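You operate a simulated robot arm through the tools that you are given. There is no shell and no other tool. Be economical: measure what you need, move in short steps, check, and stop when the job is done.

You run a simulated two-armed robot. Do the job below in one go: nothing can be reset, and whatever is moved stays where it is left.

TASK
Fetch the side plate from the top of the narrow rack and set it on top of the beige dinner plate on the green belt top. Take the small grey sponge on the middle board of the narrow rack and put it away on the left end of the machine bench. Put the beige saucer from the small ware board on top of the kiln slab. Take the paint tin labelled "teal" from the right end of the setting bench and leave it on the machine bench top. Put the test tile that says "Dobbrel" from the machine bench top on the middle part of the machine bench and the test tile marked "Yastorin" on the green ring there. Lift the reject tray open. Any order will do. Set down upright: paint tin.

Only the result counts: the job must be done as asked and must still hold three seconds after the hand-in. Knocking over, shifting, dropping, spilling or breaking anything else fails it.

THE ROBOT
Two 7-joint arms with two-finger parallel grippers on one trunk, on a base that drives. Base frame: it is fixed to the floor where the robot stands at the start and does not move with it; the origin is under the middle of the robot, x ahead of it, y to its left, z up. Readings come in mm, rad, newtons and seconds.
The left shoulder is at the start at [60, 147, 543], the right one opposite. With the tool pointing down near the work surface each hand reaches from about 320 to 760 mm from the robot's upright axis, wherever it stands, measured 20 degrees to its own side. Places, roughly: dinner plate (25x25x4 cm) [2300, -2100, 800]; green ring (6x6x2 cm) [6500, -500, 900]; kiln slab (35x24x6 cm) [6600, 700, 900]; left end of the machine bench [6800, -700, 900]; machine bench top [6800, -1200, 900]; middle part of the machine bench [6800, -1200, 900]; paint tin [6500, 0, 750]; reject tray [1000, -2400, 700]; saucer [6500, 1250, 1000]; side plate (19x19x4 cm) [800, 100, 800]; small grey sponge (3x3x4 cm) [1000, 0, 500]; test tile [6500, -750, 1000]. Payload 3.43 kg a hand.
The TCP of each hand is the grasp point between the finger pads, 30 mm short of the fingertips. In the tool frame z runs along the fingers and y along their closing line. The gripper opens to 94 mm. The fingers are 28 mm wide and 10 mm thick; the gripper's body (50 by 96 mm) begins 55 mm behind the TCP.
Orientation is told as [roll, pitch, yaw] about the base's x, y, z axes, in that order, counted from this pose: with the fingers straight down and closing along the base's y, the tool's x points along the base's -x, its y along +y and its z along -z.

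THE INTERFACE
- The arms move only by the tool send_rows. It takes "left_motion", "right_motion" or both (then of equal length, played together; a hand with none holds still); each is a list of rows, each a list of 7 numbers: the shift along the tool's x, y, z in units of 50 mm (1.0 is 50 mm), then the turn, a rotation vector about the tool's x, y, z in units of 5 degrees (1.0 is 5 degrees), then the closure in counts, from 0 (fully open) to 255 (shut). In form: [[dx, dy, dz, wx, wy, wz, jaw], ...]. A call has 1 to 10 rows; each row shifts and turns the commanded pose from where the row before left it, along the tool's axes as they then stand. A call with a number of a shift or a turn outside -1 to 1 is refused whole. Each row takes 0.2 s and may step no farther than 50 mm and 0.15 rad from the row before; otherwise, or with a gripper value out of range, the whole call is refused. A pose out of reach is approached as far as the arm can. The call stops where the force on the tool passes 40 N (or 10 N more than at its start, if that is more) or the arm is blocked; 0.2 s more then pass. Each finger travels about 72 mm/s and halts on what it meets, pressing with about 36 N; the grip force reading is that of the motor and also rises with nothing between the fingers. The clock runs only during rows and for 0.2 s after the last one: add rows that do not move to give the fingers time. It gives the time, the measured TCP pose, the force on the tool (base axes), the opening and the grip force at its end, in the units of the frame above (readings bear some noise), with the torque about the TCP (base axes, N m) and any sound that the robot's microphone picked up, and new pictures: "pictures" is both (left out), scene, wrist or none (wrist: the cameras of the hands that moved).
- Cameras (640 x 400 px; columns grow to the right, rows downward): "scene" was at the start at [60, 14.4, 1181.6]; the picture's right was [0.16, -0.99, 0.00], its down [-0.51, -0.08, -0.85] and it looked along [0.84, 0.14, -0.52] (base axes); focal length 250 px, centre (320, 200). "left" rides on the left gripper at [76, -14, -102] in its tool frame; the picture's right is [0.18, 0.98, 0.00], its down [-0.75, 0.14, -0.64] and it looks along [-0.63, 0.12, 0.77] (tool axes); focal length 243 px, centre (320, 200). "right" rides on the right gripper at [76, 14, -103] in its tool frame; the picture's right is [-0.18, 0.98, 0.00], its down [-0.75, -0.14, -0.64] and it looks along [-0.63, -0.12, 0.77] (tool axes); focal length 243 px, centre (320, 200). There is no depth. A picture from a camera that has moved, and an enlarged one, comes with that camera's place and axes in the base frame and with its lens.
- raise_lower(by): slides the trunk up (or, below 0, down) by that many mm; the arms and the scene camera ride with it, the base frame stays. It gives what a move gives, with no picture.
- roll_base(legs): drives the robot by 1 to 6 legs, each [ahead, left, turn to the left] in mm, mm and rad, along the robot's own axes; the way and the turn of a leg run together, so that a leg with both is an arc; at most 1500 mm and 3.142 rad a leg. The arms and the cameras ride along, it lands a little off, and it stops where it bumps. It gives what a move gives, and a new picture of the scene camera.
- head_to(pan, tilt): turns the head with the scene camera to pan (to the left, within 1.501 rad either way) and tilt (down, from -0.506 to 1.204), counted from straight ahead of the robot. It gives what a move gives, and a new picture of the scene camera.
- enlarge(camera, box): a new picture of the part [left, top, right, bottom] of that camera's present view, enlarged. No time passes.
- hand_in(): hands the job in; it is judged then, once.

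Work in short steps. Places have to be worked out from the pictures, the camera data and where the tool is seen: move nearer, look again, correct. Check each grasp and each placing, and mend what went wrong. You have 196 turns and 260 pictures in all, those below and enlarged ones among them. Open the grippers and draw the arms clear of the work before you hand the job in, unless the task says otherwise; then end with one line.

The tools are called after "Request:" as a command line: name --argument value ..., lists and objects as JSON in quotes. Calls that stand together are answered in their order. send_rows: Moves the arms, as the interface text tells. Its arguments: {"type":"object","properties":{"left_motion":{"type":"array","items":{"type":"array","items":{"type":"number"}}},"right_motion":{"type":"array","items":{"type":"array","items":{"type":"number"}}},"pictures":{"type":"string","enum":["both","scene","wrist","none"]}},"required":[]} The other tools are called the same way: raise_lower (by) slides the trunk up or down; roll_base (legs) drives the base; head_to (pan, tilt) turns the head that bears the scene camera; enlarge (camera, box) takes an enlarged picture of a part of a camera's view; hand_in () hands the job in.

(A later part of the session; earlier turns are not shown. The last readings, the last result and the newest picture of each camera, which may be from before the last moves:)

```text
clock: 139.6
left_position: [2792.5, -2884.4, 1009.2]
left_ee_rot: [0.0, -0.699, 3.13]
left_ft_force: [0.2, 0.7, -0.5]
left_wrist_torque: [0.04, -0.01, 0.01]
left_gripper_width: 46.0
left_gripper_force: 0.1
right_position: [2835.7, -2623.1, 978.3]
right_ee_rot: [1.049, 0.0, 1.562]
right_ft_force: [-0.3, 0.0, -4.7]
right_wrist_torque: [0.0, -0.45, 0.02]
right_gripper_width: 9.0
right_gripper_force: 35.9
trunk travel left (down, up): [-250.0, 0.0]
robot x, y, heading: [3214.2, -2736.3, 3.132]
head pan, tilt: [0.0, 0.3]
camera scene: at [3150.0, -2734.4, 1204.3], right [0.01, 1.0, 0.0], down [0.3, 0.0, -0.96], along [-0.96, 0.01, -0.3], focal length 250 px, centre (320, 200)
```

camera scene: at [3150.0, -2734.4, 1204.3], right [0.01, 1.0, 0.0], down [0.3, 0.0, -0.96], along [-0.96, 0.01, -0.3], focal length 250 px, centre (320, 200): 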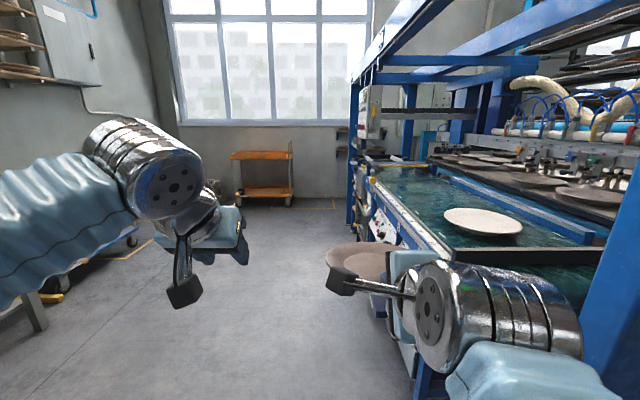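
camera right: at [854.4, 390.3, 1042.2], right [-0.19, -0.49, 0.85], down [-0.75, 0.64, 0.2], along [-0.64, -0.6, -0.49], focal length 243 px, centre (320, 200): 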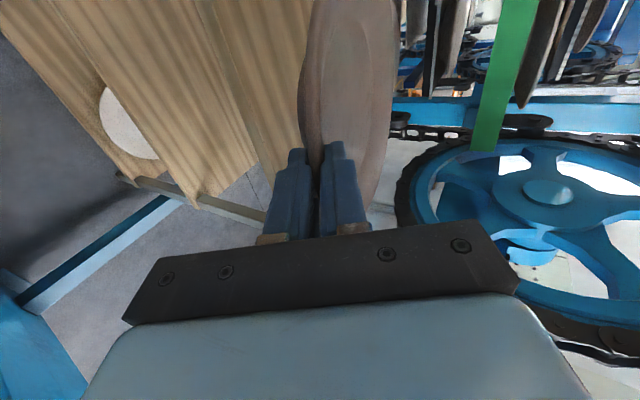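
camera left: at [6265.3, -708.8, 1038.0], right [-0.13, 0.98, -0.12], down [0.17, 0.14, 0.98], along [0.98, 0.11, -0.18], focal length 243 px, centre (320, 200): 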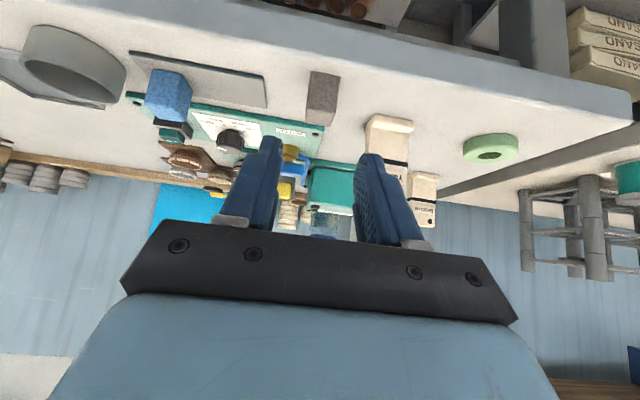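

Dinner plate at ≈(2246,−2092) on the green belt. I drive alongside and turn to face the belt.

Request:
roll_base --legs '[[1075, 265, 0], [0, 0, -1.565]]'

Request:
head_to --pan 0.0 --tilt 0.4

Request:
head_to --pan 1.1 --tilt 0.4

```text
clock: 149.0
left_position: [1984.0, -2558.4, 1008.9]
left_ee_rot: [-0.002, -0.697, 1.555]
left_ft_force: [-0.1, -0.7, -1.0]
left_wrist_torque: [-0.02, 0.01, 0.01]
left_gripper_width: 46.2
left_gripper_force: 0.0
right_position: [2244.6, -2604.0, 977.6]
right_ee_rot: [1.047, 0.0, -0.013]
right_ft_force: [-0.8, 0.3, -4.5]
right_wrist_torque: [-0.45, -0.01, 0.01]
right_gripper_width: 8.5
right_gripper_force: 36.2
trunk travel left (down, up): [-250.0, 0.0]
robot x, y, heading: [2131.3, -2982.5, 1.562]
head pan, tilt: [0.0, 0.3]
camera scene: at [2132.9, -2915.6, 1204.3], right [1.0, -0.01, 0.0], down [0.0, -0.3, -0.96], along [0.01, 0.96, -0.3], focal length 250 px, centre (320, 200)
```

scene: 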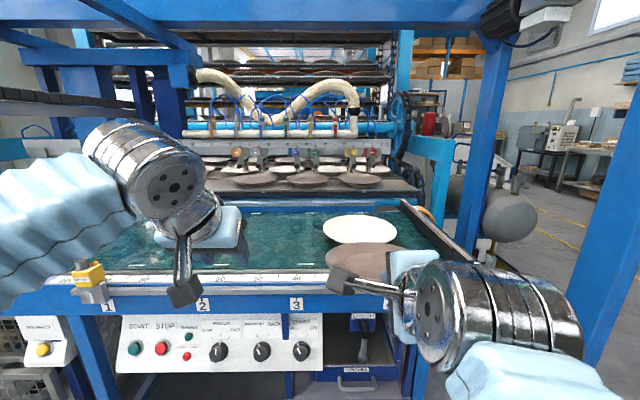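

```text
clock: 149.7
left_position: [1984.0, -2559.6, 1009.4]
left_ee_rot: [0.0, -0.698, 1.556]
left_ft_force: [0.6, 0.4, 0.6]
left_wrist_torque: [-0.01, 0.02, -0.01]
left_gripper_width: 46.3
left_gripper_force: 0.1
right_position: [2244.6, -2602.8, 976.2]
right_ee_rot: [1.046, 0.0, -0.014]
right_ft_force: [0.1, 0.8, -4.5]
right_wrist_torque: [-0.41, 0.01, 0.02]
right_gripper_width: 8.7
right_gripper_force: 35.5
trunk travel left (down, up): [-250.0, 0.0]
robot x, y, heading: [2128.3, -2980.3, 1.555]
head pan, tilt: [0.0, 0.4]
camera scene: at [2132.9, -2916.3, 1195.1], right [1.0, -0.01, 0.0], down [-0.01, -0.39, -0.92], along [0.01, 0.92, -0.39], focal length 250 px, centre (320, 200)
```

scene: 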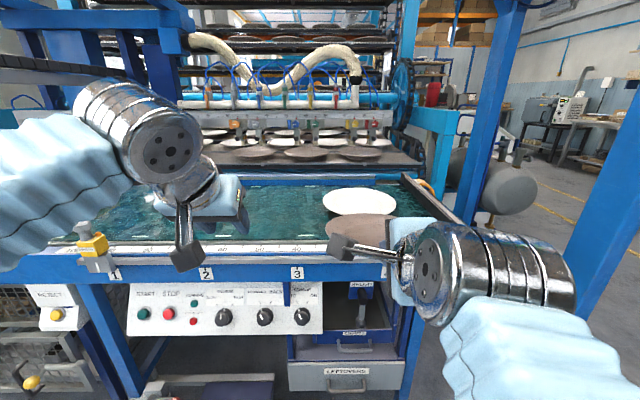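

```text
clock: 151.0
left_position: [1983.6, -2559.1, 1008.2]
left_ee_rot: [-0.001, -0.697, 1.555]
left_ft_force: [0.2, 1.3, -1.0]
left_wrist_torque: [-0.04, -0.04, 0.02]
left_gripper_width: 46.1
left_gripper_force: 0.1
right_position: [2245.1, -2603.2, 976.4]
right_ee_rot: [1.048, -0.001, -0.014]
right_ft_force: [0.7, -0.2, -4.5]
right_wrist_torque: [-0.43, -0.02, 0.01]
right_gripper_width: 8.6
right_gripper_force: 35.6
trunk travel left (down, up): [-250.0, 0.0]
robot x, y, heading: [2129.9, -2978.5, 1.553]
head pan, tilt: [1.1, 0.4]
camera scene: at [2049.7, -2965.6, 1195.1], right [0.47, 0.88, 0.0], down [0.34, -0.18, -0.92], along [-0.81, 0.43, -0.39], focal length 250 px, centre (320, 200)
```

scene: 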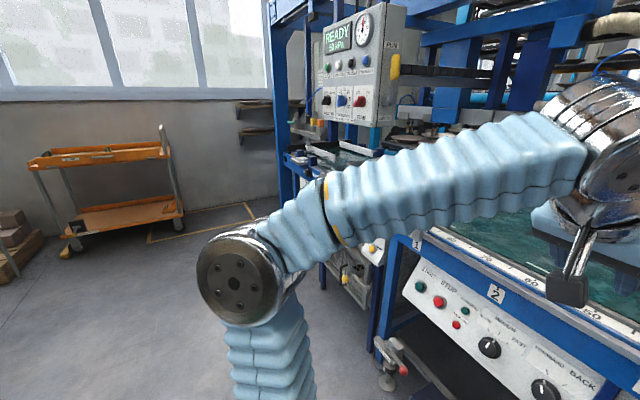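

Triangulated dinner-plate rim centre ≈(2281,−2118,845). I move in 220 mm and 36 mm right so the right hand lines up.

Request:
roll_base --legs '[[220, -36, 0.015]]'

Request:
head_to --pan -0.15 --tilt 0.6

```text
clock: 152.7
left_position: [2013.3, -2339.3, 1007.8]
left_ee_rot: [0.001, -0.698, 1.573]
left_ft_force: [0.4, -0.1, 0.8]
left_wrist_torque: [-0.01, 0.0, -0.02]
left_gripper_width: 46.1
left_gripper_force: 0.1
right_position: [2276.1, -2378.1, 977.2]
right_ee_rot: [1.046, -0.001, 0.003]
right_ft_force: [0.2, 0.0, -4.4]
right_wrist_torque: [-0.41, 0.0, -0.01]
right_gripper_width: 8.9
right_gripper_force: 35.6
trunk travel left (down, up): [-250.0, 0.0]
robot x, y, heading: [2168.9, -2756.4, 1.582]
head pan, tilt: [1.1, 0.4]
camera scene: at [2087.0, -2743.7, 1195.1], right [0.45, 0.89, 0.0], down [0.35, -0.18, -0.92], along [-0.82, 0.42, -0.39], focal length 250 px, centre (320, 200)
```

scene: 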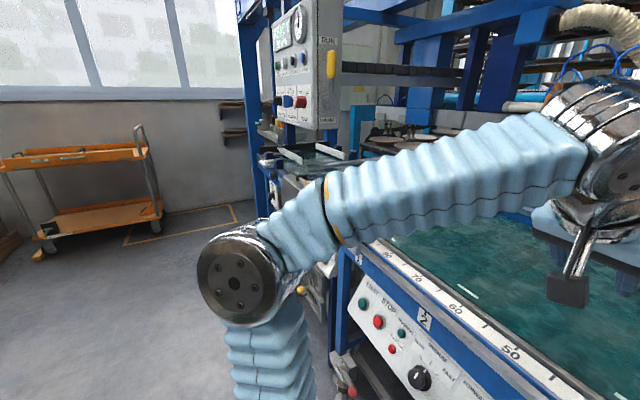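

```text
clock: 154.2
left_position: [2014.3, -2339.3, 1008.2]
left_ee_rot: [-0.001, -0.7, 1.575]
left_ft_force: [-0.6, -0.3, 0.3]
left_wrist_torque: [-0.01, 0.0, 0.0]
left_gripper_width: 46.0
left_gripper_force: 0.1
right_position: [2274.3, -2376.7, 977.0]
right_ee_rot: [1.046, 0.0, 0.004]
right_ft_force: [0.8, -0.1, -5.2]
right_wrist_torque: [-0.44, -0.02, -0.01]
right_gripper_width: 8.5
right_gripper_force: 36.2
trunk travel left (down, up): [-250.0, 0.0]
robot x, y, heading: [2167.9, -2757.2, 1.574]
head pan, tilt: [-0.15, 0.6]
camera scene: at [2182.6, -2697.8, 1176.9], right [0.99, -0.15, 0.0], down [-0.08, -0.56, -0.82], along [0.12, 0.82, -0.57], focal length 250 px, centre (320, 200)
```

scene: 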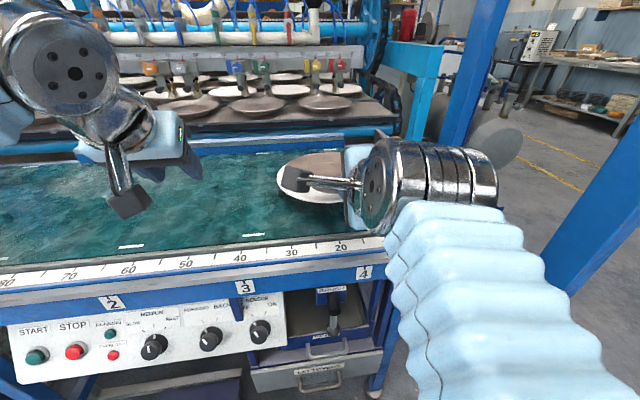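

Request:
enlarge --camera "scene" --box '[260, 120, 420, 240]'

Request:
enlarge --camera "right" --box '[0, 0, 640, 400]'

```text
3.33 times, centred on (340, 180) of scene
camera zoom: at [2182.6, -2697.8, 1176.9], right [0.99, -0.15, 0.0], down [-0.08, -0.56, -0.82], along [0.12, 0.82, -0.57], focal length 835 px, centre (253, 267)
```

zoom: 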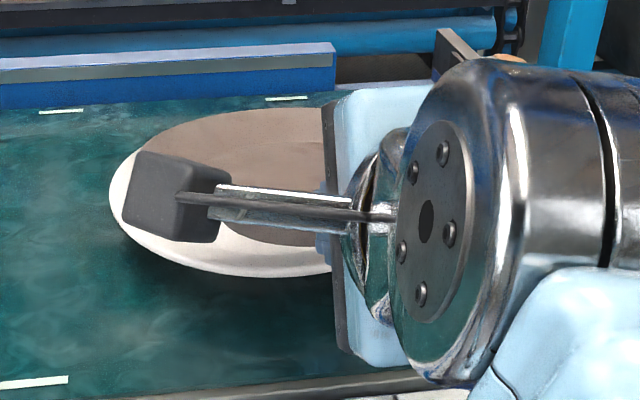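

```text
1.00 times, centred on (320, 200) of right (not enlarged: the box is as wide or as high as the picture)
camera zoom: at [2198.8, -2460.6, 1041.7], right [0.18, 0.49, 0.85], down [0.76, -0.62, 0.2], along [0.63, 0.61, -0.49], focal length 243 px, centre (320, 200)
```

zoom: 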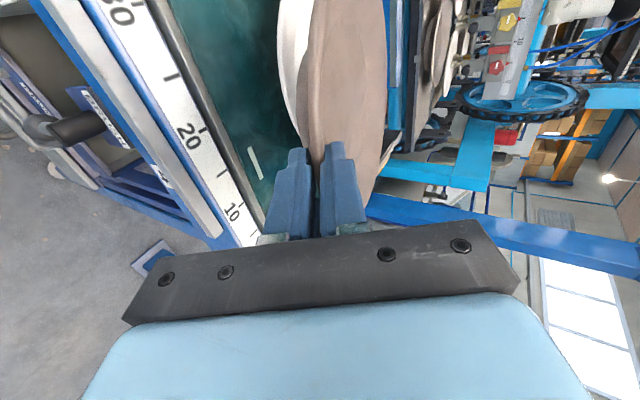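

Dinner plate centre ≈(2281,−2110). I move the side plate over it, staying ~25 mm above.

Request:
send_rows --right_motion '[[-0.03, 0.02, 0.76, 0, 0, 0, 255], [-0.03, 0.02, 0.76, 0, 0, 0, 255], [-0.03, 0.02, 0.76, 0, 0, 0, 255], [-0.03, 0.02, 0.76, 0, 0, 0, 255], [0, 0.01, 0.78, 0, 0, 0, 255]]'

Request:
enlarge --camera "scene" --box '[260, 100, 420, 220]'

```text
clock: 155.4
left_position: [2014.1, -2337.8, 1009.3]
left_ee_rot: [0.0, -0.698, 1.573]
left_ft_force: [-0.7, 1.2, 0.2]
left_wrist_torque: [0.05, 0.02, 0.02]
left_gripper_width: 46.2
left_gripper_force: 0.1
right_position: [2280.9, -2208.0, 885.7]
right_ee_rot: [1.053, -0.001, 0.003]
right_ft_force: [1.5, 2.0, 4.8]
right_wrist_torque: [1.01, -0.39, -0.06]
right_gripper_width: 10.7
right_gripper_force: 36.1
trunk travel left (down, up): [-250.0, 0.0]
robot x, y, heading: [2168.1, -2756.6, 1.575]
head pan, tilt: [-0.15, 0.6]
camera scene: at [2182.6, -2698.5, 1177.1], right [0.99, -0.15, 0.0], down [-0.08, -0.56, -0.83], along [0.12, 0.82, -0.56], focal length 250 px, centre (320, 200)
camera right: at [2204.7, -2292.2, 949.3], right [0.18, 0.49, 0.85], down [0.76, -0.62, 0.2], along [0.63, 0.61, -0.48], focal length 243 px, centre (320, 200)
```

scene: 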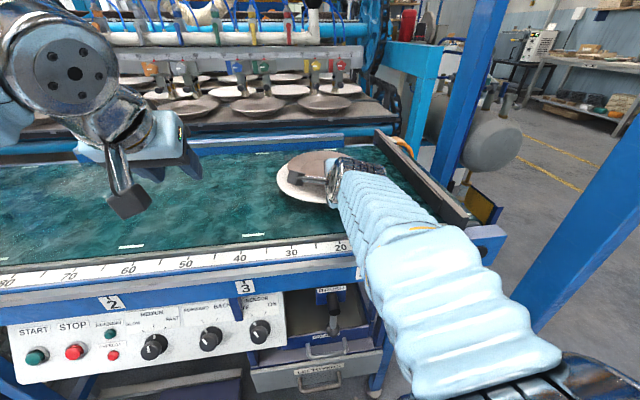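
right: 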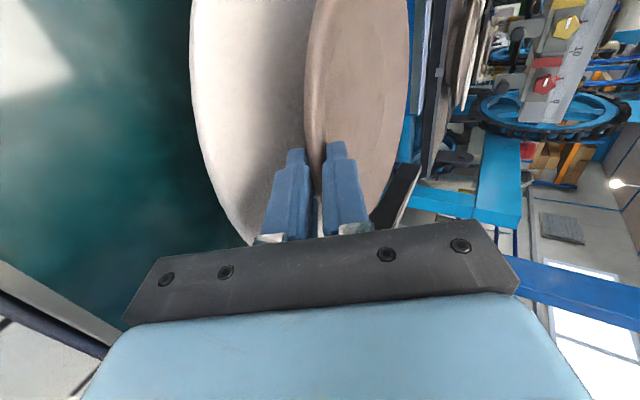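

```text
3.33 times, centred on (340, 160) of scene
camera zoom: at [2182.6, -2698.5, 1177.1], right [0.99, -0.15, 0.0], down [-0.08, -0.56, -0.83], along [0.12, 0.82, -0.56], focal length 835 px, centre (253, 333)
```

zoom: 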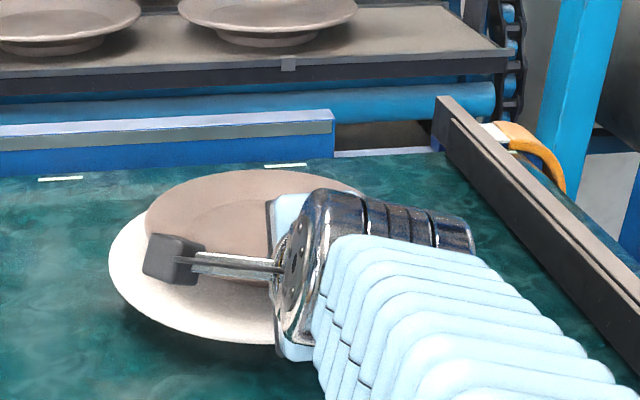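

Contact already (force change ≈9 N, lever ≈150 mm ahead of the TCP): the far side of the plate's foot touches. I lower a few mm more to level it.

Request:
send_rows --right_motion '[[0, -0.07, 0.04, 0, 0, 0, 255], [0, 0, 0, 0, 0, 0, 255]]' --pictures "none"

Request:
enlarge --camera "right" --box '[180, 0, 440, 240]'

```text
clock: 156.0
left_position: [2013.7, -2337.9, 1008.5]
left_ee_rot: [-0.001, -0.7, 1.575]
left_ft_force: [0.2, -0.7, 0.6]
left_wrist_torque: [0.0, 0.02, 0.0]
left_gripper_width: 46.0
left_gripper_force: 0.0
right_position: [2280.2, -2210.2, 883.7]
right_ee_rot: [1.054, 0.001, 0.005]
right_ft_force: [3.7, 6.7, 24.0]
right_wrist_torque: [1.45, -0.56, -0.17]
right_gripper_width: 11.2
right_gripper_force: 35.7
trunk travel left (down, up): [-250.0, 0.0]
robot x, y, heading: [2169.7, -2754.2, 1.572]
head pan, tilt: [-0.15, 0.6]
```

```text
1.67 times, centred on (310, 120) of right
camera zoom: at [2204.7, -2293.4, 947.4], right [0.18, 0.49, 0.85], down [0.76, -0.63, 0.19], along [0.63, 0.61, -0.48], focal length 404 px, centre (337, 333)
```

zoom: 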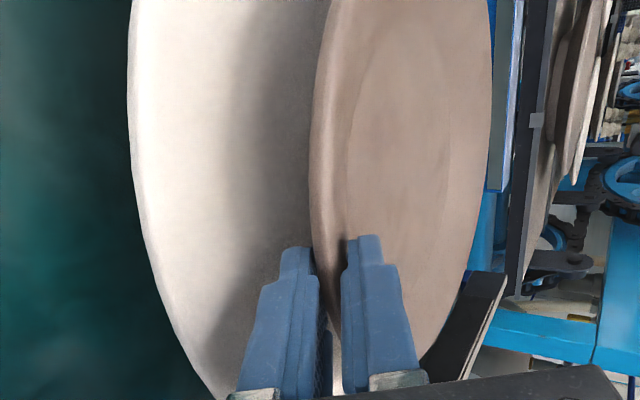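

Seated (24 N). Ease up 2 mm, open slightly to ~18 mm and check.

Request:
send_rows --right_motion '[[0, 0.04, -0.02, 0, 0, 0, 255], [0, 0, 0, 0, 0, 0, 222], [0, 0, 0, 0, 0, 0, 206], [0, 0, 0, 0, 0, 0, 206]]' --pictures "none"

Request:
enlarge --camera "right" --box '[180, 0, 440, 240]'

```text
clock: 157.0
left_position: [2013.7, -2338.5, 1007.8]
left_ee_rot: [0.0, -0.699, 1.574]
left_ft_force: [-0.3, 0.0, -0.2]
left_wrist_torque: [-0.05, 0.01, 0.01]
left_gripper_width: 45.9
left_gripper_force: 0.0
right_position: [2280.1, -2209.4, 883.1]
right_ee_rot: [1.048, -0.001, 0.001]
right_ft_force: [0.1, 0.8, -0.2]
right_wrist_torque: [-0.02, 0.01, 0.04]
right_gripper_width: 18.0
right_gripper_force: 0.1
trunk travel left (down, up): [-250.0, 0.0]
robot x, y, heading: [2166.9, -2755.4, 1.574]
head pan, tilt: [-0.15, 0.6]
```

```text
1.67 times, centred on (310, 120) of right
camera zoom: at [2204.2, -2292.7, 947.4], right [0.18, 0.49, 0.85], down [0.76, -0.62, 0.2], along [0.63, 0.61, -0.49], focal length 404 px, centre (337, 333)
```

zoom: 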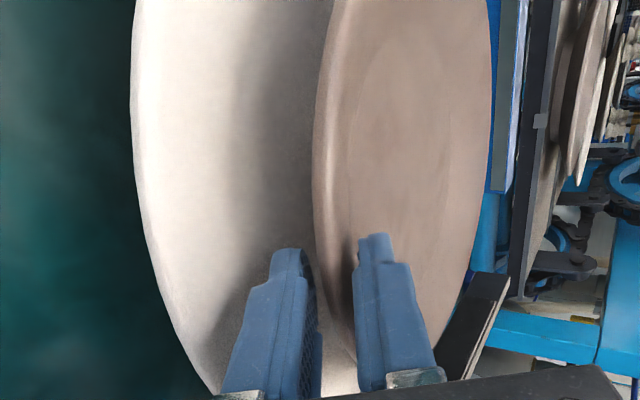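

Released cleanly. Withdraw along the tool axis.

Request:
send_rows --right_motion '[[0, 0, -0.5, 0, 0, 0, 206], [0, 0, -0.8, 0, 0, 0, 206], [0, 0, -0.9, 0, 0, 0, 150], [0, 0, -0.9, 0, 0, 0, 120], [0, 0, -0.9, 0, 0, 0, 120]]'

Request:
enlarge --camera "scene" --box '[260, 120, 420, 240]'

```text
clock: 158.2
left_position: [2014.8, -2337.8, 1009.3]
left_ee_rot: [0.0, -0.698, 1.574]
left_ft_force: [-0.1, 0.7, 0.8]
left_wrist_torque: [0.01, -0.03, 0.0]
left_gripper_width: 46.1
left_gripper_force: 0.1
right_position: [2282.1, -2383.8, 983.2]
right_ee_rot: [1.047, -0.001, 0.004]
right_ft_force: [0.4, 0.3, 0.0]
right_wrist_torque: [0.01, 0.01, 0.01]
right_gripper_width: 49.9
right_gripper_force: 0.1
trunk travel left (down, up): [-250.0, 0.0]
robot x, y, heading: [2163.9, -2756.7, 1.575]
head pan, tilt: [-0.15, 0.6]
camera scene: at [2182.6, -2697.8, 1176.9], right [0.99, -0.15, 0.0], down [-0.08, -0.56, -0.82], along [0.12, 0.82, -0.57], focal length 250 px, centre (320, 200)
camera right: at [2206.1, -2467.9, 1048.1], right [0.18, 0.49, 0.85], down [0.76, -0.62, 0.2], along [0.63, 0.61, -0.49], focal length 243 px, centre (320, 200)
```

scene: 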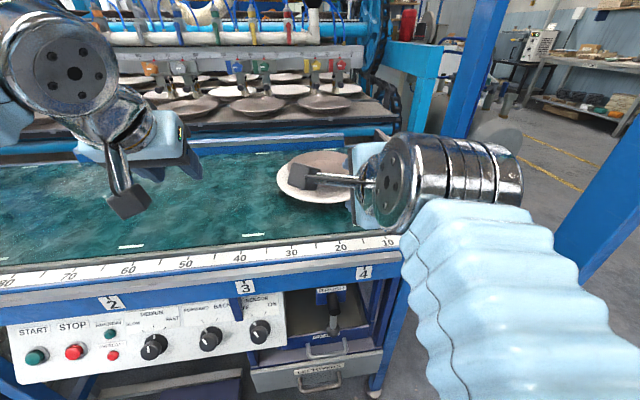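
right: 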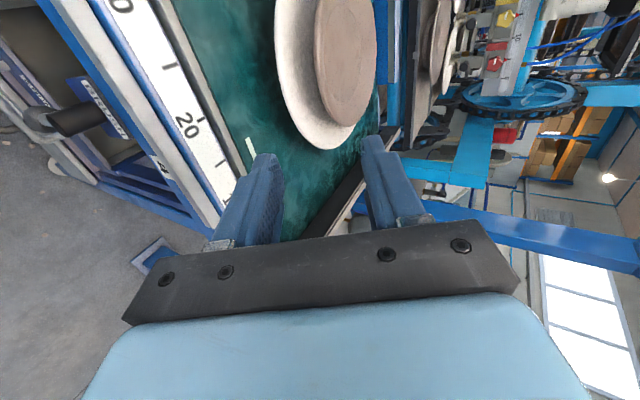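

```text
3.33 times, centred on (340, 180) of scene
camera zoom: at [2182.6, -2697.8, 1176.9], right [0.99, -0.15, 0.0], down [-0.08, -0.56, -0.82], along [0.12, 0.82, -0.57], focal length 835 px, centre (253, 267)
```

zoom: 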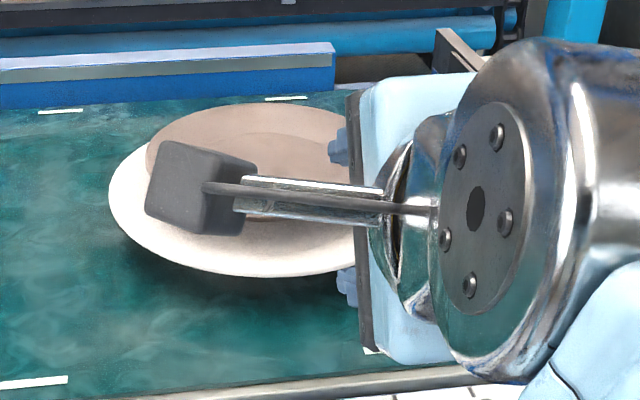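

The side plate sits on the dinner plate. Now the reject tray: back off, strafe left to x≈1150, and look.

Request:
roll_base --legs '[[-350, 0, 0], [0, 1000, 0]]'

Request:
head_to --pan 0.1 --tilt 0.5

```text
clock: 165.2
left_position: [1017.9, -2700.8, 1009.6]
left_ee_rot: [-0.001, -0.698, 1.586]
left_ft_force: [0.1, 0.1, 2.2]
left_wrist_torque: [-0.03, 0.01, -0.01]
left_gripper_width: 46.0
left_gripper_force: 0.2
right_position: [1286.7, -2743.6, 983.3]
right_ee_rot: [1.047, 0.0, 0.016]
right_ft_force: [0.5, -0.4, -0.6]
right_wrist_torque: [-0.02, 0.0, 0.0]
right_gripper_width: 49.7
right_gripper_force: 0.1
trunk travel left (down, up): [-250.0, 0.0]
robot x, y, heading: [1179.7, -3114.9, 1.582]
head pan, tilt: [-0.15, 0.6]
camera scene: at [1191.0, -3057.7, 1176.9], right [0.99, -0.14, 0.0], down [-0.08, -0.56, -0.83], along [0.11, 0.82, -0.56], focal length 250 px, centre (320, 200)
```

scene: 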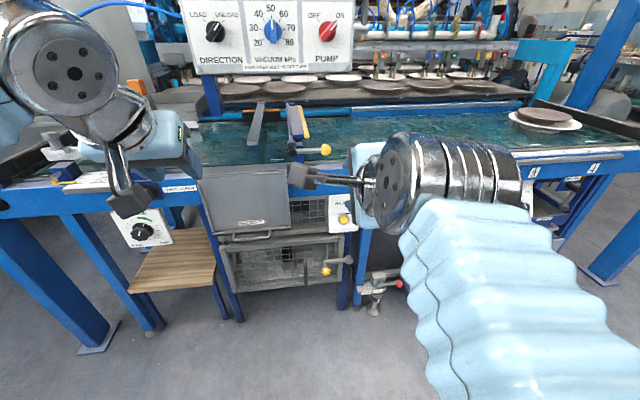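

```text
clock: 165.9
left_position: [1018.5, -2700.2, 1009.1]
left_ee_rot: [0.001, -0.7, 1.585]
left_ft_force: [-0.6, 0.7, -0.5]
left_wrist_torque: [-0.02, 0.01, -0.01]
left_gripper_width: 46.3
left_gripper_force: 0.1
right_position: [1286.9, -2743.1, 983.3]
right_ee_rot: [1.046, 0.001, 0.015]
right_ft_force: [0.7, -0.3, -0.8]
right_wrist_torque: [-0.03, -0.03, -0.01]
right_gripper_width: 49.6
right_gripper_force: 0.1
trunk travel left (down, up): [-250.0, 0.0]
robot x, y, heading: [1172.8, -3115.0, 1.578]
head pan, tilt: [0.099, 0.499]
camera scene: at [1168.7, -3054.8, 1185.9], right [0.99, 0.11, 0.0], down [0.05, -0.48, -0.88], along [-0.1, 0.87, -0.48], focal length 250 px, centre (320, 200)
```

scene: 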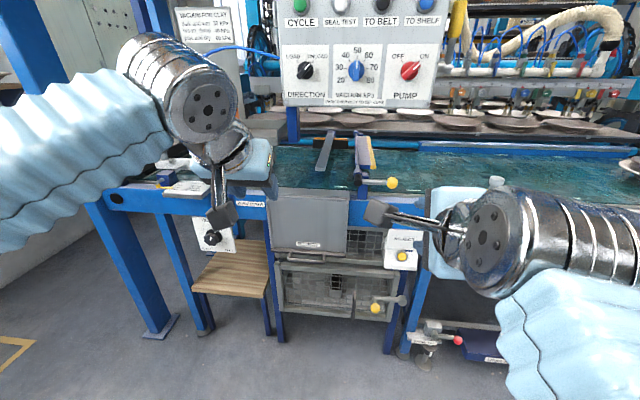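

Request:
enlarge --camera "scene" --box '[240, 150, 440, 330]'

Request:
enlarge --camera "left" --box '[0, 0, 640, 400]'

```text
2.22 times, centred on (340, 240) of scene
camera zoom: at [1168.7, -3054.8, 1185.9], right [0.99, 0.11, 0.0], down [0.05, -0.48, -0.88], along [-0.1, 0.87, -0.48], focal length 557 px, centre (276, 111)
```

zoom: 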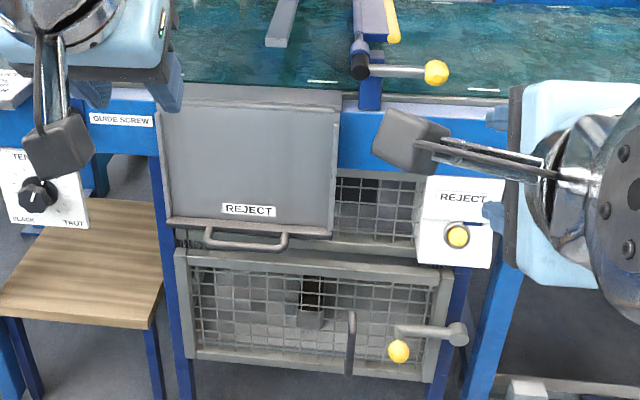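

```text
1.00 times, centred on (320, 200) of left (not enlarged: the box is as wide or as high as the picture)
camera zoom: at [1033.8, -2823.0, 1038.2], right [-0.98, -0.15, -0.12], down [-0.14, 0.16, 0.98], along [-0.13, 0.97, -0.18], focal length 243 px, centre (320, 200)
```

zoom: 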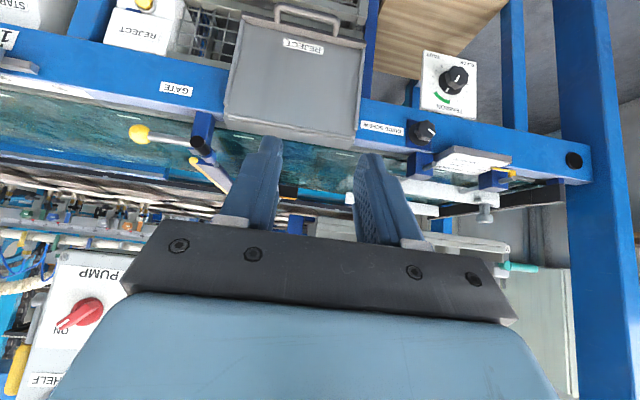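

The reject tray is a hinged grey flap with a U-handle at its bottom, at ≈(1047,−2422,602); hinge ≈(y −2377, z 815). I align the right hand (fingers closing vertically) with the handle and move to a pre-grasp.

Request:
roll_base --legs '[[55, 240, -0.008]]'

Request:
send_rows --right_motion '[[0, -0.49, 0.7, 0, 0, 0, 130], [0, -0.49, 0.7, 0, 0, 0, 130], [0, -0.49, 0.7, 0, 0, 0, 130], [0, -0.49, 0.7, 0, 0, 0, 130], [0, -0.49, 0.7, 0, 0, 0, 130], [0, -0.49, 0.7, 0, 0, 0, 130], [0, -0.49, 0.7, 0, 0, 0, 130]]'

```text
clock: 167.7
left_position: [783.3, -2645.3, 1009.5]
left_ee_rot: [0.001, -0.698, 1.575]
left_ft_force: [0.0, -0.1, 0.7]
left_wrist_torque: [0.03, 0.04, -0.02]
left_gripper_width: 46.1
left_gripper_force: 0.1
right_position: [1051.7, -2690.9, 983.1]
right_ee_rot: [1.048, 0.001, 0.007]
right_ft_force: [-0.4, -0.9, 0.0]
right_wrist_torque: [0.0, 0.03, -0.03]
right_gripper_width: 50.1
right_gripper_force: 0.0
trunk travel left (down, up): [-250.0, 0.0]
robot x, y, heading: [937.4, -3062.6, 1.575]
head pan, tilt: [0.099, 0.499]
camera scene: at [930.6, -3001.1, 1186.0], right [0.99, 0.11, 0.0], down [0.05, -0.48, -0.88], along [-0.09, 0.87, -0.48], focal length 250 px, centre (320, 200)
```

scene: 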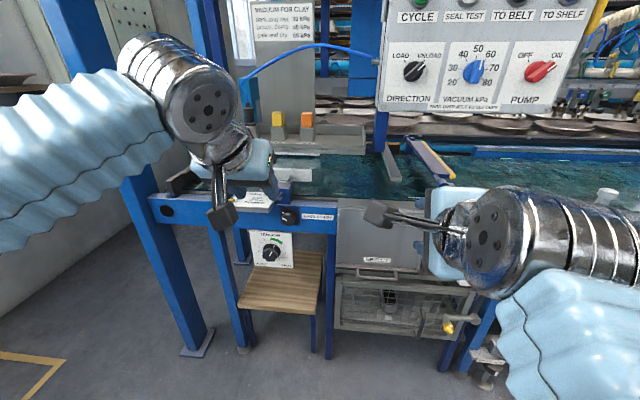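

```text
clock: 169.3
left_position: [783.1, -2644.8, 1008.9]
left_ee_rot: [-0.001, -0.698, 1.577]
left_ft_force: [0.1, -0.2, 0.2]
left_wrist_torque: [0.01, 0.01, 0.02]
left_gripper_width: 46.2
left_gripper_force: 0.0
right_position: [1051.4, -2564.1, 714.3]
right_ee_rot: [1.05, 0.0, 0.007]
right_ft_force: [0.5, 0.3, 0.1]
right_wrist_torque: [-0.02, -0.02, 0.02]
right_gripper_width: 46.2
right_gripper_force: 0.1
trunk travel left (down, up): [-250.0, 0.0]
robot x, y, heading: [941.0, -3061.3, 1.573]
head pan, tilt: [0.099, 0.499]
camera scene: at [930.4, -3001.3, 1186.0], right [0.99, 0.1, 0.0], down [0.05, -0.48, -0.88], along [-0.09, 0.87, -0.48], focal length 250 px, centre (320, 200)
camera right: at [975.3, -2646.9, 777.7], right [0.18, 0.49, 0.85], down [0.76, -0.62, 0.2], along [0.63, 0.61, -0.48], focal length 243 px, centre (320, 200)
```

scene: 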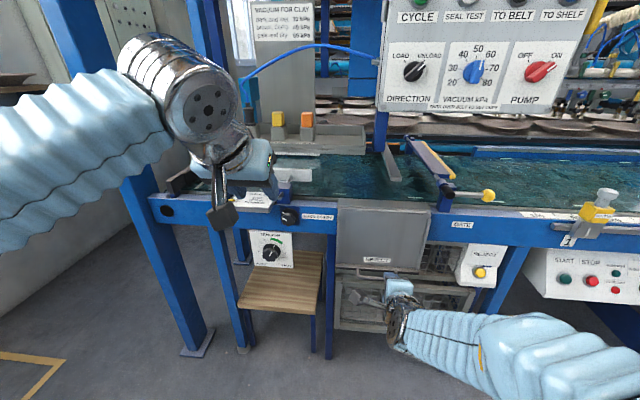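
right: 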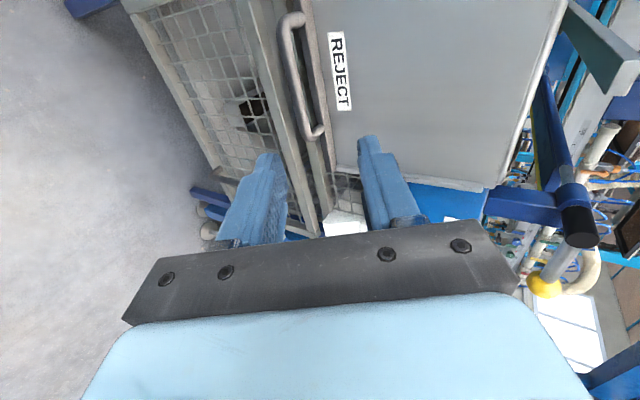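

I zoom both views for a better fix on the handle.

Request:
enlarge --camera "scene" --box '[320, 190, 480, 310]'

Request:
enlarge --camera "right" --box '[220, 0, 420, 180]'

```text
3.33 times, centred on (400, 250) of scene
camera zoom: at [930.4, -3001.3, 1186.0], right [0.99, 0.1, 0.0], down [0.05, -0.48, -0.88], along [-0.09, 0.87, -0.48], focal length 835 px, centre (53, 33)
```

zoom: 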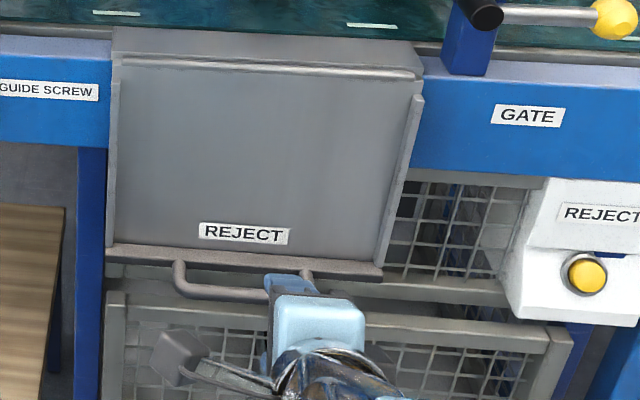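

```text
2.22 times, centred on (320, 90) of right
camera zoom: at [975.3, -2646.9, 777.7], right [0.18, 0.49, 0.85], down [0.76, -0.62, 0.2], along [0.63, 0.61, -0.48], focal length 539 px, centre (320, 444)
```

zoom: 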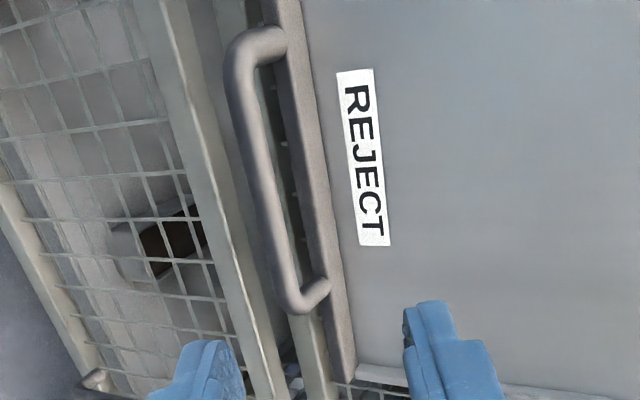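

Triangulated bar: x 986–1106, y≈−2442, z≈618. I shift the hand down 22 mm (tool y) and advance 95 mm, then recheck.

Request:
send_rows --right_motion '[[0.1, -0.44, 0.3, 0, 0, 0, 130], [0, 0, 0.8, 0, 0, 0, 130], [0, 0, 0.8, 0, 0, 0, 130]]' --pictures "wrist"

```text
clock: 170.1
left_position: [784.2, -2645.0, 1008.7]
left_ee_rot: [0.0, -0.698, 1.577]
left_ft_force: [-0.6, 0.0, -0.5]
left_wrist_torque: [0.06, -0.01, 0.03]
left_gripper_width: 46.2
left_gripper_force: 0.1
right_position: [1045.0, -2493.1, 645.5]
right_ee_rot: [1.047, 0.002, 0.006]
right_ft_force: [1.3, -0.5, -0.4]
right_wrist_torque: [0.0, -0.03, 0.0]
right_gripper_width: 46.2
right_gripper_force: 0.0
trunk travel left (down, up): [-250.0, 0.0]
robot x, y, heading: [940.4, -3060.7, 1.575]
head pan, tilt: [0.099, 0.499]
camera right: at [968.7, -2576.1, 710.2], right [0.18, 0.49, 0.85], down [0.76, -0.62, 0.2], along [0.63, 0.61, -0.49], focal length 243 px, centre (320, 200)
```

right: 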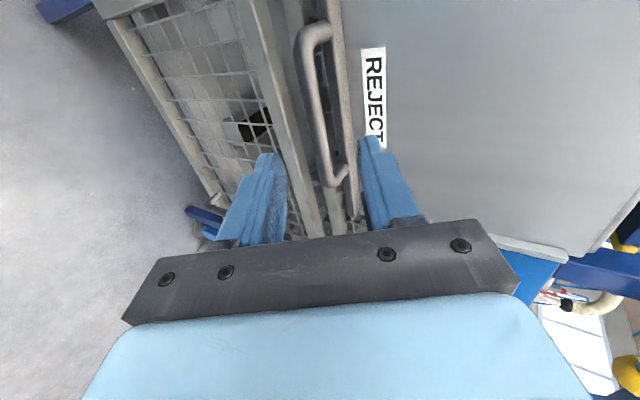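

Bar is well centred between the fingers. Advance 32 mm and look again.

Request:
send_rows --right_motion '[[0, -0.04, 0.64, 0, 0, 0, 130]]' --pictures "wrist"

Request:
enlarge --camera "scene" --box '[320, 190, 480, 310]'

```text
clock: 170.5
left_position: [783.5, -2644.1, 1008.1]
left_ee_rot: [0.0, -0.699, 1.576]
left_ft_force: [0.1, 0.3, -0.1]
left_wrist_torque: [-0.01, 0.04, -0.04]
left_gripper_width: 46.1
left_gripper_force: 0.1
right_position: [1044.4, -2465.4, 628.6]
right_ee_rot: [1.049, 0.002, 0.006]
right_ft_force: [-0.3, 0.2, -0.2]
right_wrist_torque: [-0.01, 0.0, 0.01]
right_gripper_width: 45.8
right_gripper_force: 0.1
trunk travel left (down, up): [-250.0, 0.0]
robot x, y, heading: [936.0, -3062.9, 1.575]
head pan, tilt: [0.099, 0.499]
camera right: at [968.7, -2548.8, 692.9], right [0.18, 0.49, 0.85], down [0.76, -0.62, 0.2], along [0.63, 0.61, -0.49], focal length 243 px, centre (320, 200)
```

right: 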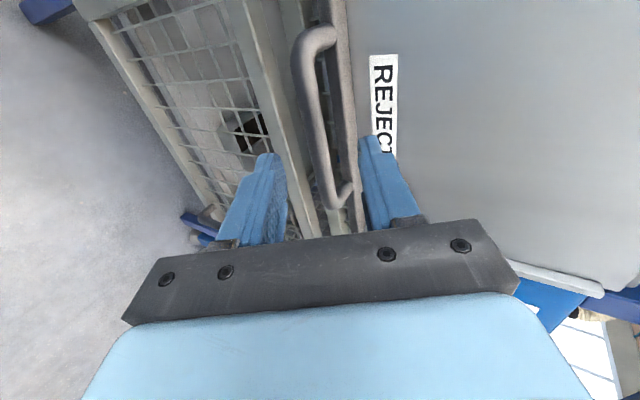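

```text
3.33 times, centred on (400, 250) of scene
camera zoom: at [930.5, -3001.3, 1186.0], right [0.99, 0.1, 0.0], down [0.05, -0.48, -0.88], along [-0.09, 0.87, -0.48], focal length 835 px, centre (53, 33)
```

zoom: 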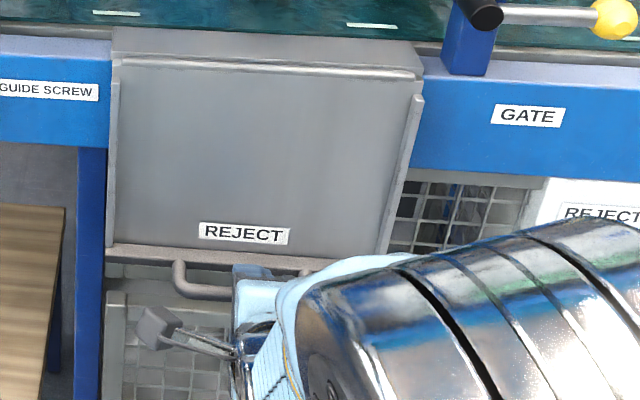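

Solving from both handle ends, the bar is 51 mm ahead on the tool axis. Narrow to 30 mm and advance 37 mm.

Request:
send_rows --right_motion '[[0, 0, 0, 0, 0, 0, 174], [0, 0, 0.37, 0, 0, 0, 174], [0, 0, 0.37, 0, 0, 0, 174]]' --pictures "wrist"

```text
clock: 171.3
left_position: [783.1, -2645.1, 1009.4]
left_ee_rot: [-0.001, -0.699, 1.576]
left_ft_force: [0.0, -0.4, 0.0]
left_wrist_torque: [-0.01, 0.0, 0.02]
left_gripper_width: 45.9
left_gripper_force: 0.0
right_position: [1044.8, -2434.1, 608.7]
right_ee_rot: [1.046, 0.001, 0.006]
right_ft_force: [-0.9, 0.3, -0.1]
right_wrist_torque: [0.05, 0.02, 0.03]
right_gripper_width: 30.2
right_gripper_force: 0.2
trunk travel left (down, up): [-250.0, 0.0]
robot x, y, heading: [937.4, -3063.6, 1.576]
head pan, tilt: [0.099, 0.499]
camera right: at [968.3, -2517.4, 673.3], right [0.18, 0.49, 0.85], down [0.76, -0.62, 0.2], along [0.63, 0.61, -0.49], focal length 243 px, centre (320, 200)
```

right: 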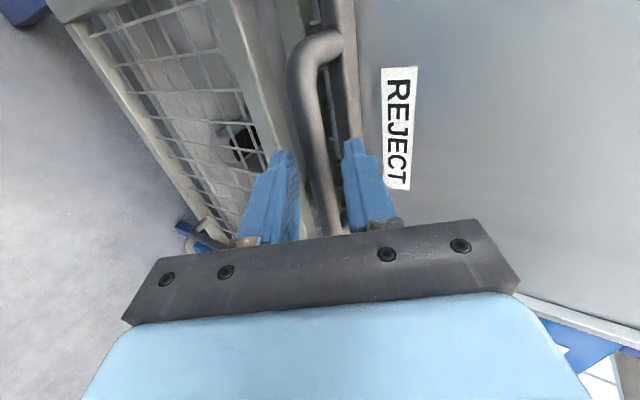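

The bar is between the fingers. I close on it.

Request:
send_rows --right_motion '[[0, 0, 0.06, 0, 0, 0, 174], [0, 0, 0, 0, 0, 0, 255], [0, 0, 0, 0, 0, 0, 255]]' --pictures "wrist"

```text
clock: 172.1
left_position: [782.9, -2645.4, 1008.4]
left_ee_rot: [0.0, -0.699, 1.575]
left_ft_force: [0.6, -0.6, -0.9]
left_wrist_torque: [0.03, -0.01, -0.01]
left_gripper_width: 45.9
left_gripper_force: 0.1
right_position: [1044.5, -2432.6, 607.4]
right_ee_rot: [1.048, 0.0, 0.007]
right_ft_force: [-0.1, -1.4, -2.5]
right_wrist_torque: [-0.04, -0.06, 0.07]
right_gripper_width: 13.4
right_gripper_force: 45.1
trunk travel left (down, up): [-250.0, 0.0]
robot x, y, heading: [939.4, -3058.6, 1.578]
head pan, tilt: [0.099, 0.499]
camera right: at [968.7, -2514.6, 671.7], right [0.18, 0.49, 0.85], down [0.76, -0.62, 0.2], along [0.63, 0.61, -0.49], focal length 243 px, centre (320, 200)
```

right: 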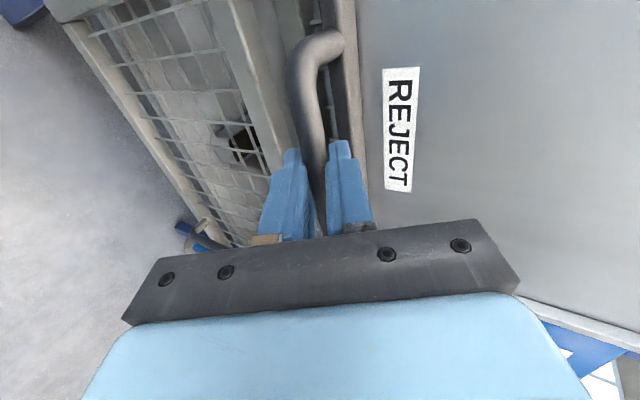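

Gripped (13.4 mm). I swing the flap out 10° about its hinge (body-frame arc) and check the forces.

Request:
send_rows --right_motion '[[0, -0.081, -0.367, 1, 0, 0, 255], [0, -0.081, -0.367, 1, 0, 0, 255]]' --pictures "scene"

```text
clock: 172.7
left_position: [783.4, -2645.1, 1009.1]
left_ee_rot: [0.001, -0.696, 1.577]
left_ft_force: [1.1, 0.4, -0.7]
left_wrist_torque: [0.0, 0.03, -0.01]
left_gripper_width: 46.0
left_gripper_force: 0.0
right_position: [1044.8, -2466.6, 622.1]
right_ee_rot: [0.875, 0.003, 0.008]
right_ft_force: [-2.1, 2.4, 6.5]
right_wrist_torque: [0.32, 0.35, 0.36]
right_gripper_width: 13.4
right_gripper_force: 44.9
trunk travel left (down, up): [-250.0, 0.0]
robot x, y, heading: [935.4, -3061.7, 1.575]
head pan, tilt: [0.099, 0.499]
camera scene: at [930.2, -3001.2, 1186.1], right [0.99, 0.11, 0.0], down [0.05, -0.48, -0.88], along [-0.09, 0.87, -0.48], focal length 250 px, centre (320, 200)
```

scene: 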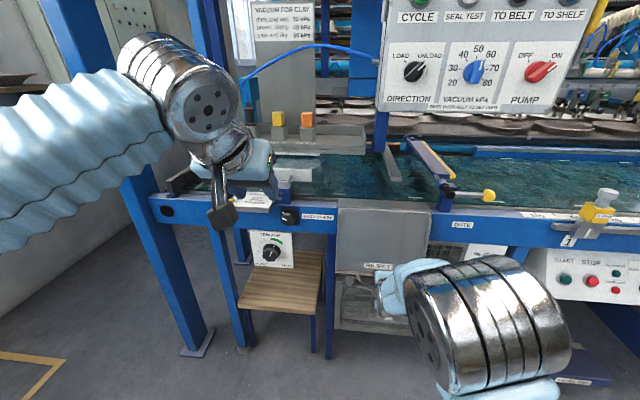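

Low forces; continue 20°.

Request:
send_rows --right_motion '[[0, -0.081, -0.367, 1, 0, 0, 255], [0, -0.081, -0.367, 1, 0, 0, 255], [0, -0.081, -0.367, 1, 0, 0, 255], [0, -0.081, -0.367, 1, 0, 0, 255]]' --pictures "none"

Request:
enlarge --camera "scene" --box '[300, 150, 500, 310]'

```text
clock: 173.6
left_position: [783.1, -2643.8, 1008.7]
left_ee_rot: [0.001, -0.697, 1.577]
left_ft_force: [-0.8, 1.0, 0.7]
left_wrist_torque: [0.0, -0.03, 0.01]
left_gripper_width: 46.0
left_gripper_force: 0.1
right_position: [1044.7, -2512.9, 658.2]
right_ee_rot: [0.615, 0.004, 0.009]
right_ft_force: [-2.9, 5.1, 1.7]
right_wrist_torque: [0.0, 0.38, 0.1]
right_gripper_width: 13.9
right_gripper_force: 44.8
trunk travel left (down, up): [-250.0, 0.0]
robot x, y, heading: [937.8, -3061.3, 1.583]
head pan, tilt: [0.099, 0.499]
stopped in row 4 (right hand): the force on the tool passed its limit at 42 N (the readings are from after the stop); the commanded pose is now the measured one
```

```text
2.50 times, centred on (400, 230) of scene
camera zoom: at [930.1, -3000.5, 1185.5], right [0.99, 0.11, 0.0], down [0.05, -0.48, -0.88], along [-0.09, 0.87, -0.48], focal length 626 px, centre (120, 125)
```

zoom: 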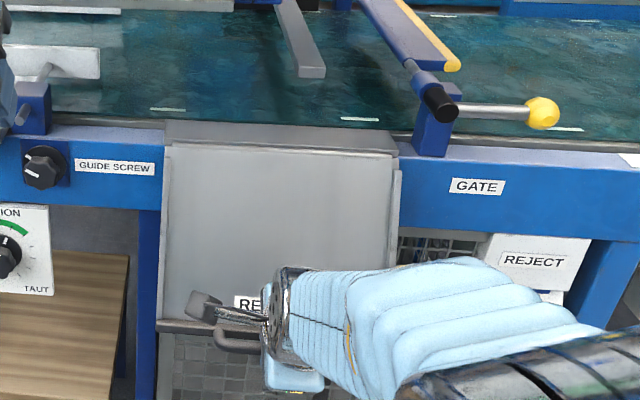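

The force limit hit since my hinge estimate was slightly high; fitted hinge ≈(−2376,795), R≈194. Continue with the corrected arc.

Request:
send_rows --right_motion '[[0, -0.043, -0.335, 1, 0, 0, 255], [0, -0.043, -0.335, 1, 0, 0, 255]]' --pictures "none"

```text
clock: 174.2
left_position: [782.3, -2645.0, 1008.2]
left_ee_rot: [0.001, -0.698, 1.577]
left_ft_force: [-0.9, 0.6, 0.5]
left_wrist_torque: [0.03, 0.03, -0.01]
left_gripper_width: 46.3
left_gripper_force: 0.1
right_position: [1044.1, -2537.1, 684.0]
right_ee_rot: [0.438, 0.004, 0.009]
right_ft_force: [-2.6, 8.3, 5.1]
right_wrist_torque: [0.26, 0.53, -0.14]
right_gripper_width: 13.4
right_gripper_force: 44.7
trunk travel left (down, up): [-250.0, 0.0]
robot x, y, heading: [937.3, -3059.1, 1.577]
head pan, tilt: [0.099, 0.499]
```

Moving well. Four more rows.

Request:
send_rows --right_motion '[[0, -0.03, -0.335, 1, 0, 0, 255], [0, -0.03, -0.335, 1, 0, 0, 255], [0, -0.03, -0.335, 1, 0, 0, 255], [0, -0.03, -0.335, 1, 0, 0, 255]]' --pictures "scene"

```text
clock: 175.2
left_position: [782.3, -2646.5, 1009.4]
left_ee_rot: [0.001, -0.7, 1.575]
left_ft_force: [-0.7, 0.1, -0.9]
left_wrist_torque: [0.05, -0.01, 0.01]
left_gripper_width: 46.2
left_gripper_force: 0.0
right_position: [1044.0, -2566.6, 745.3]
right_ee_rot: [0.079, 0.004, 0.007]
right_ft_force: [0.0, -33.5, -17.3]
right_wrist_torque: [-0.55, 0.95, -0.29]
right_gripper_width: 13.5
right_gripper_force: 45.0
trunk travel left (down, up): [-250.0, 0.0]
robot x, y, heading: [936.1, -3060.7, 1.579]
head pan, tilt: [0.099, 0.499]
camera scene: at [930.7, -3002.5, 1185.8], right [0.99, 0.11, 0.0], down [0.05, -0.47, -0.88], along [-0.09, 0.87, -0.48], focal length 250 px, centre (320, 200)
```

scene: 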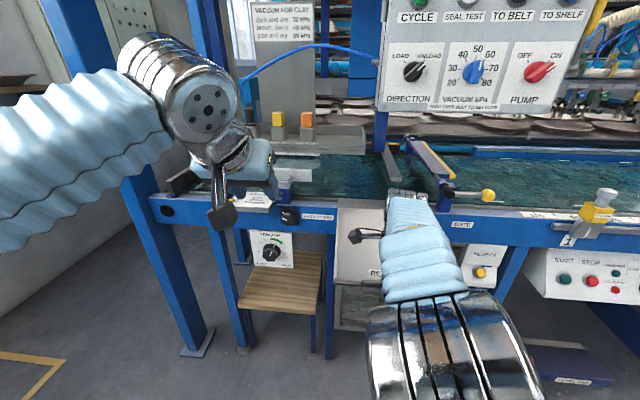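

Pushed a bit inward (−33 N); I correct outward and go on 15°.

Request:
send_rows --right_motion '[[0, -0.11, -0.33, 1, 0, 0, 255], [0, -0.053, -0.335, 1, 0, 0, 255], [0, -0.053, -0.335, 1, 0, 0, 255]]' --pictures "none"

```text
clock: 176.0
left_position: [783.0, -2646.1, 1010.1]
left_ee_rot: [-0.001, -0.701, 1.576]
left_ft_force: [0.5, -1.3, -0.4]
left_wrist_torque: [-0.05, 0.01, -0.02]
left_gripper_width: 46.1
left_gripper_force: 0.0
right_position: [1043.5, -2575.5, 797.0]
right_ee_rot: [-0.174, 0.006, 0.012]
right_ft_force: [-14.8, -31.0, -7.6]
right_wrist_torque: [-0.48, 0.94, -0.9]
right_gripper_width: 13.6
right_gripper_force: 45.3
trunk travel left (down, up): [-250.0, 0.0]
robot x, y, heading: [937.5, -3059.9, 1.579]
head pan, tilt: [0.099, 0.499]
```

Relax outward a few mm and look.

Request:
send_rows --right_motion '[[0, -0.08, 0, 0, 0, 0, 255], [0, 0, 0, 0, 0, 0, 255]]'

```text
clock: 176.6
left_position: [781.2, -2645.1, 1008.8]
left_ee_rot: [-0.002, -0.698, 1.578]
left_ft_force: [-0.3, 0.8, -0.5]
left_wrist_torque: [-0.01, 0.01, 0.02]
left_gripper_width: 46.5
left_gripper_force: 0.1
right_position: [1043.2, -2574.9, 797.3]
right_ee_rot: [-0.17, 0.002, 0.01]
right_ft_force: [-20.3, 4.8, -1.6]
right_wrist_torque: [0.22, 0.89, -0.81]
right_gripper_width: 13.7
right_gripper_force: 44.5
trunk travel left (down, up): [-250.0, 0.0]
robot x, y, heading: [939.2, -3060.8, 1.58]
head pan, tilt: [0.099, 0.499]
camera scene: at [928.7, -3000.0, 1186.0], right [0.99, 0.11, 0.0], down [0.05, -0.48, -0.88], along [-0.09, 0.87, -0.48], focal length 250 px, centre (320, 200)
camera right: at [967.5, -2545.9, 897.2], right [0.17, 0.97, -0.17], down [0.76, -0.02, 0.65], along [0.63, -0.24, -0.74], focal length 243 px, centre (320, 200)
```

scene: 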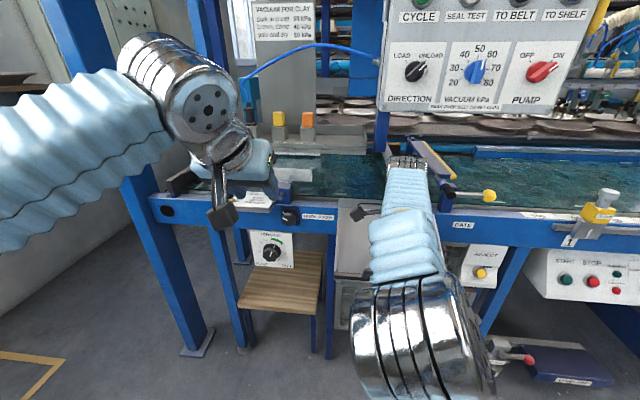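
right: 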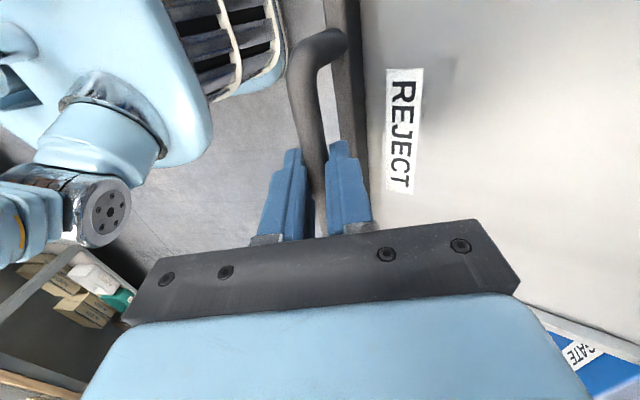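

Flap is about horizontal. Continue 10° and relieve the sideways load.

Request:
send_rows --right_motion '[[0.03, -0.053, -0.335, 1, 0, 0, 255], [0.02, -0.053, -0.335, 1, 0, 0, 255]]' --pictures "none"

```text
clock: 177.2
left_position: [781.8, -2645.7, 1008.3]
left_ee_rot: [0.0, -0.699, 1.576]
left_ft_force: [0.4, 0.5, 0.9]
left_wrist_torque: [-0.01, 0.02, 0.01]
left_gripper_width: 45.7
left_gripper_force: 0.1
right_position: [1045.2, -2575.0, 831.1]
right_ee_rot: [-0.348, 0.001, 0.007]
right_ft_force: [-8.0, -9.1, 0.6]
right_wrist_torque: [-0.1, -0.38, 0.01]
right_gripper_width: 13.8
right_gripper_force: 45.5
trunk travel left (down, up): [-250.0, 0.0]
robot x, y, heading: [939.1, -3062.7, 1.578]
head pan, tilt: [0.099, 0.499]
```

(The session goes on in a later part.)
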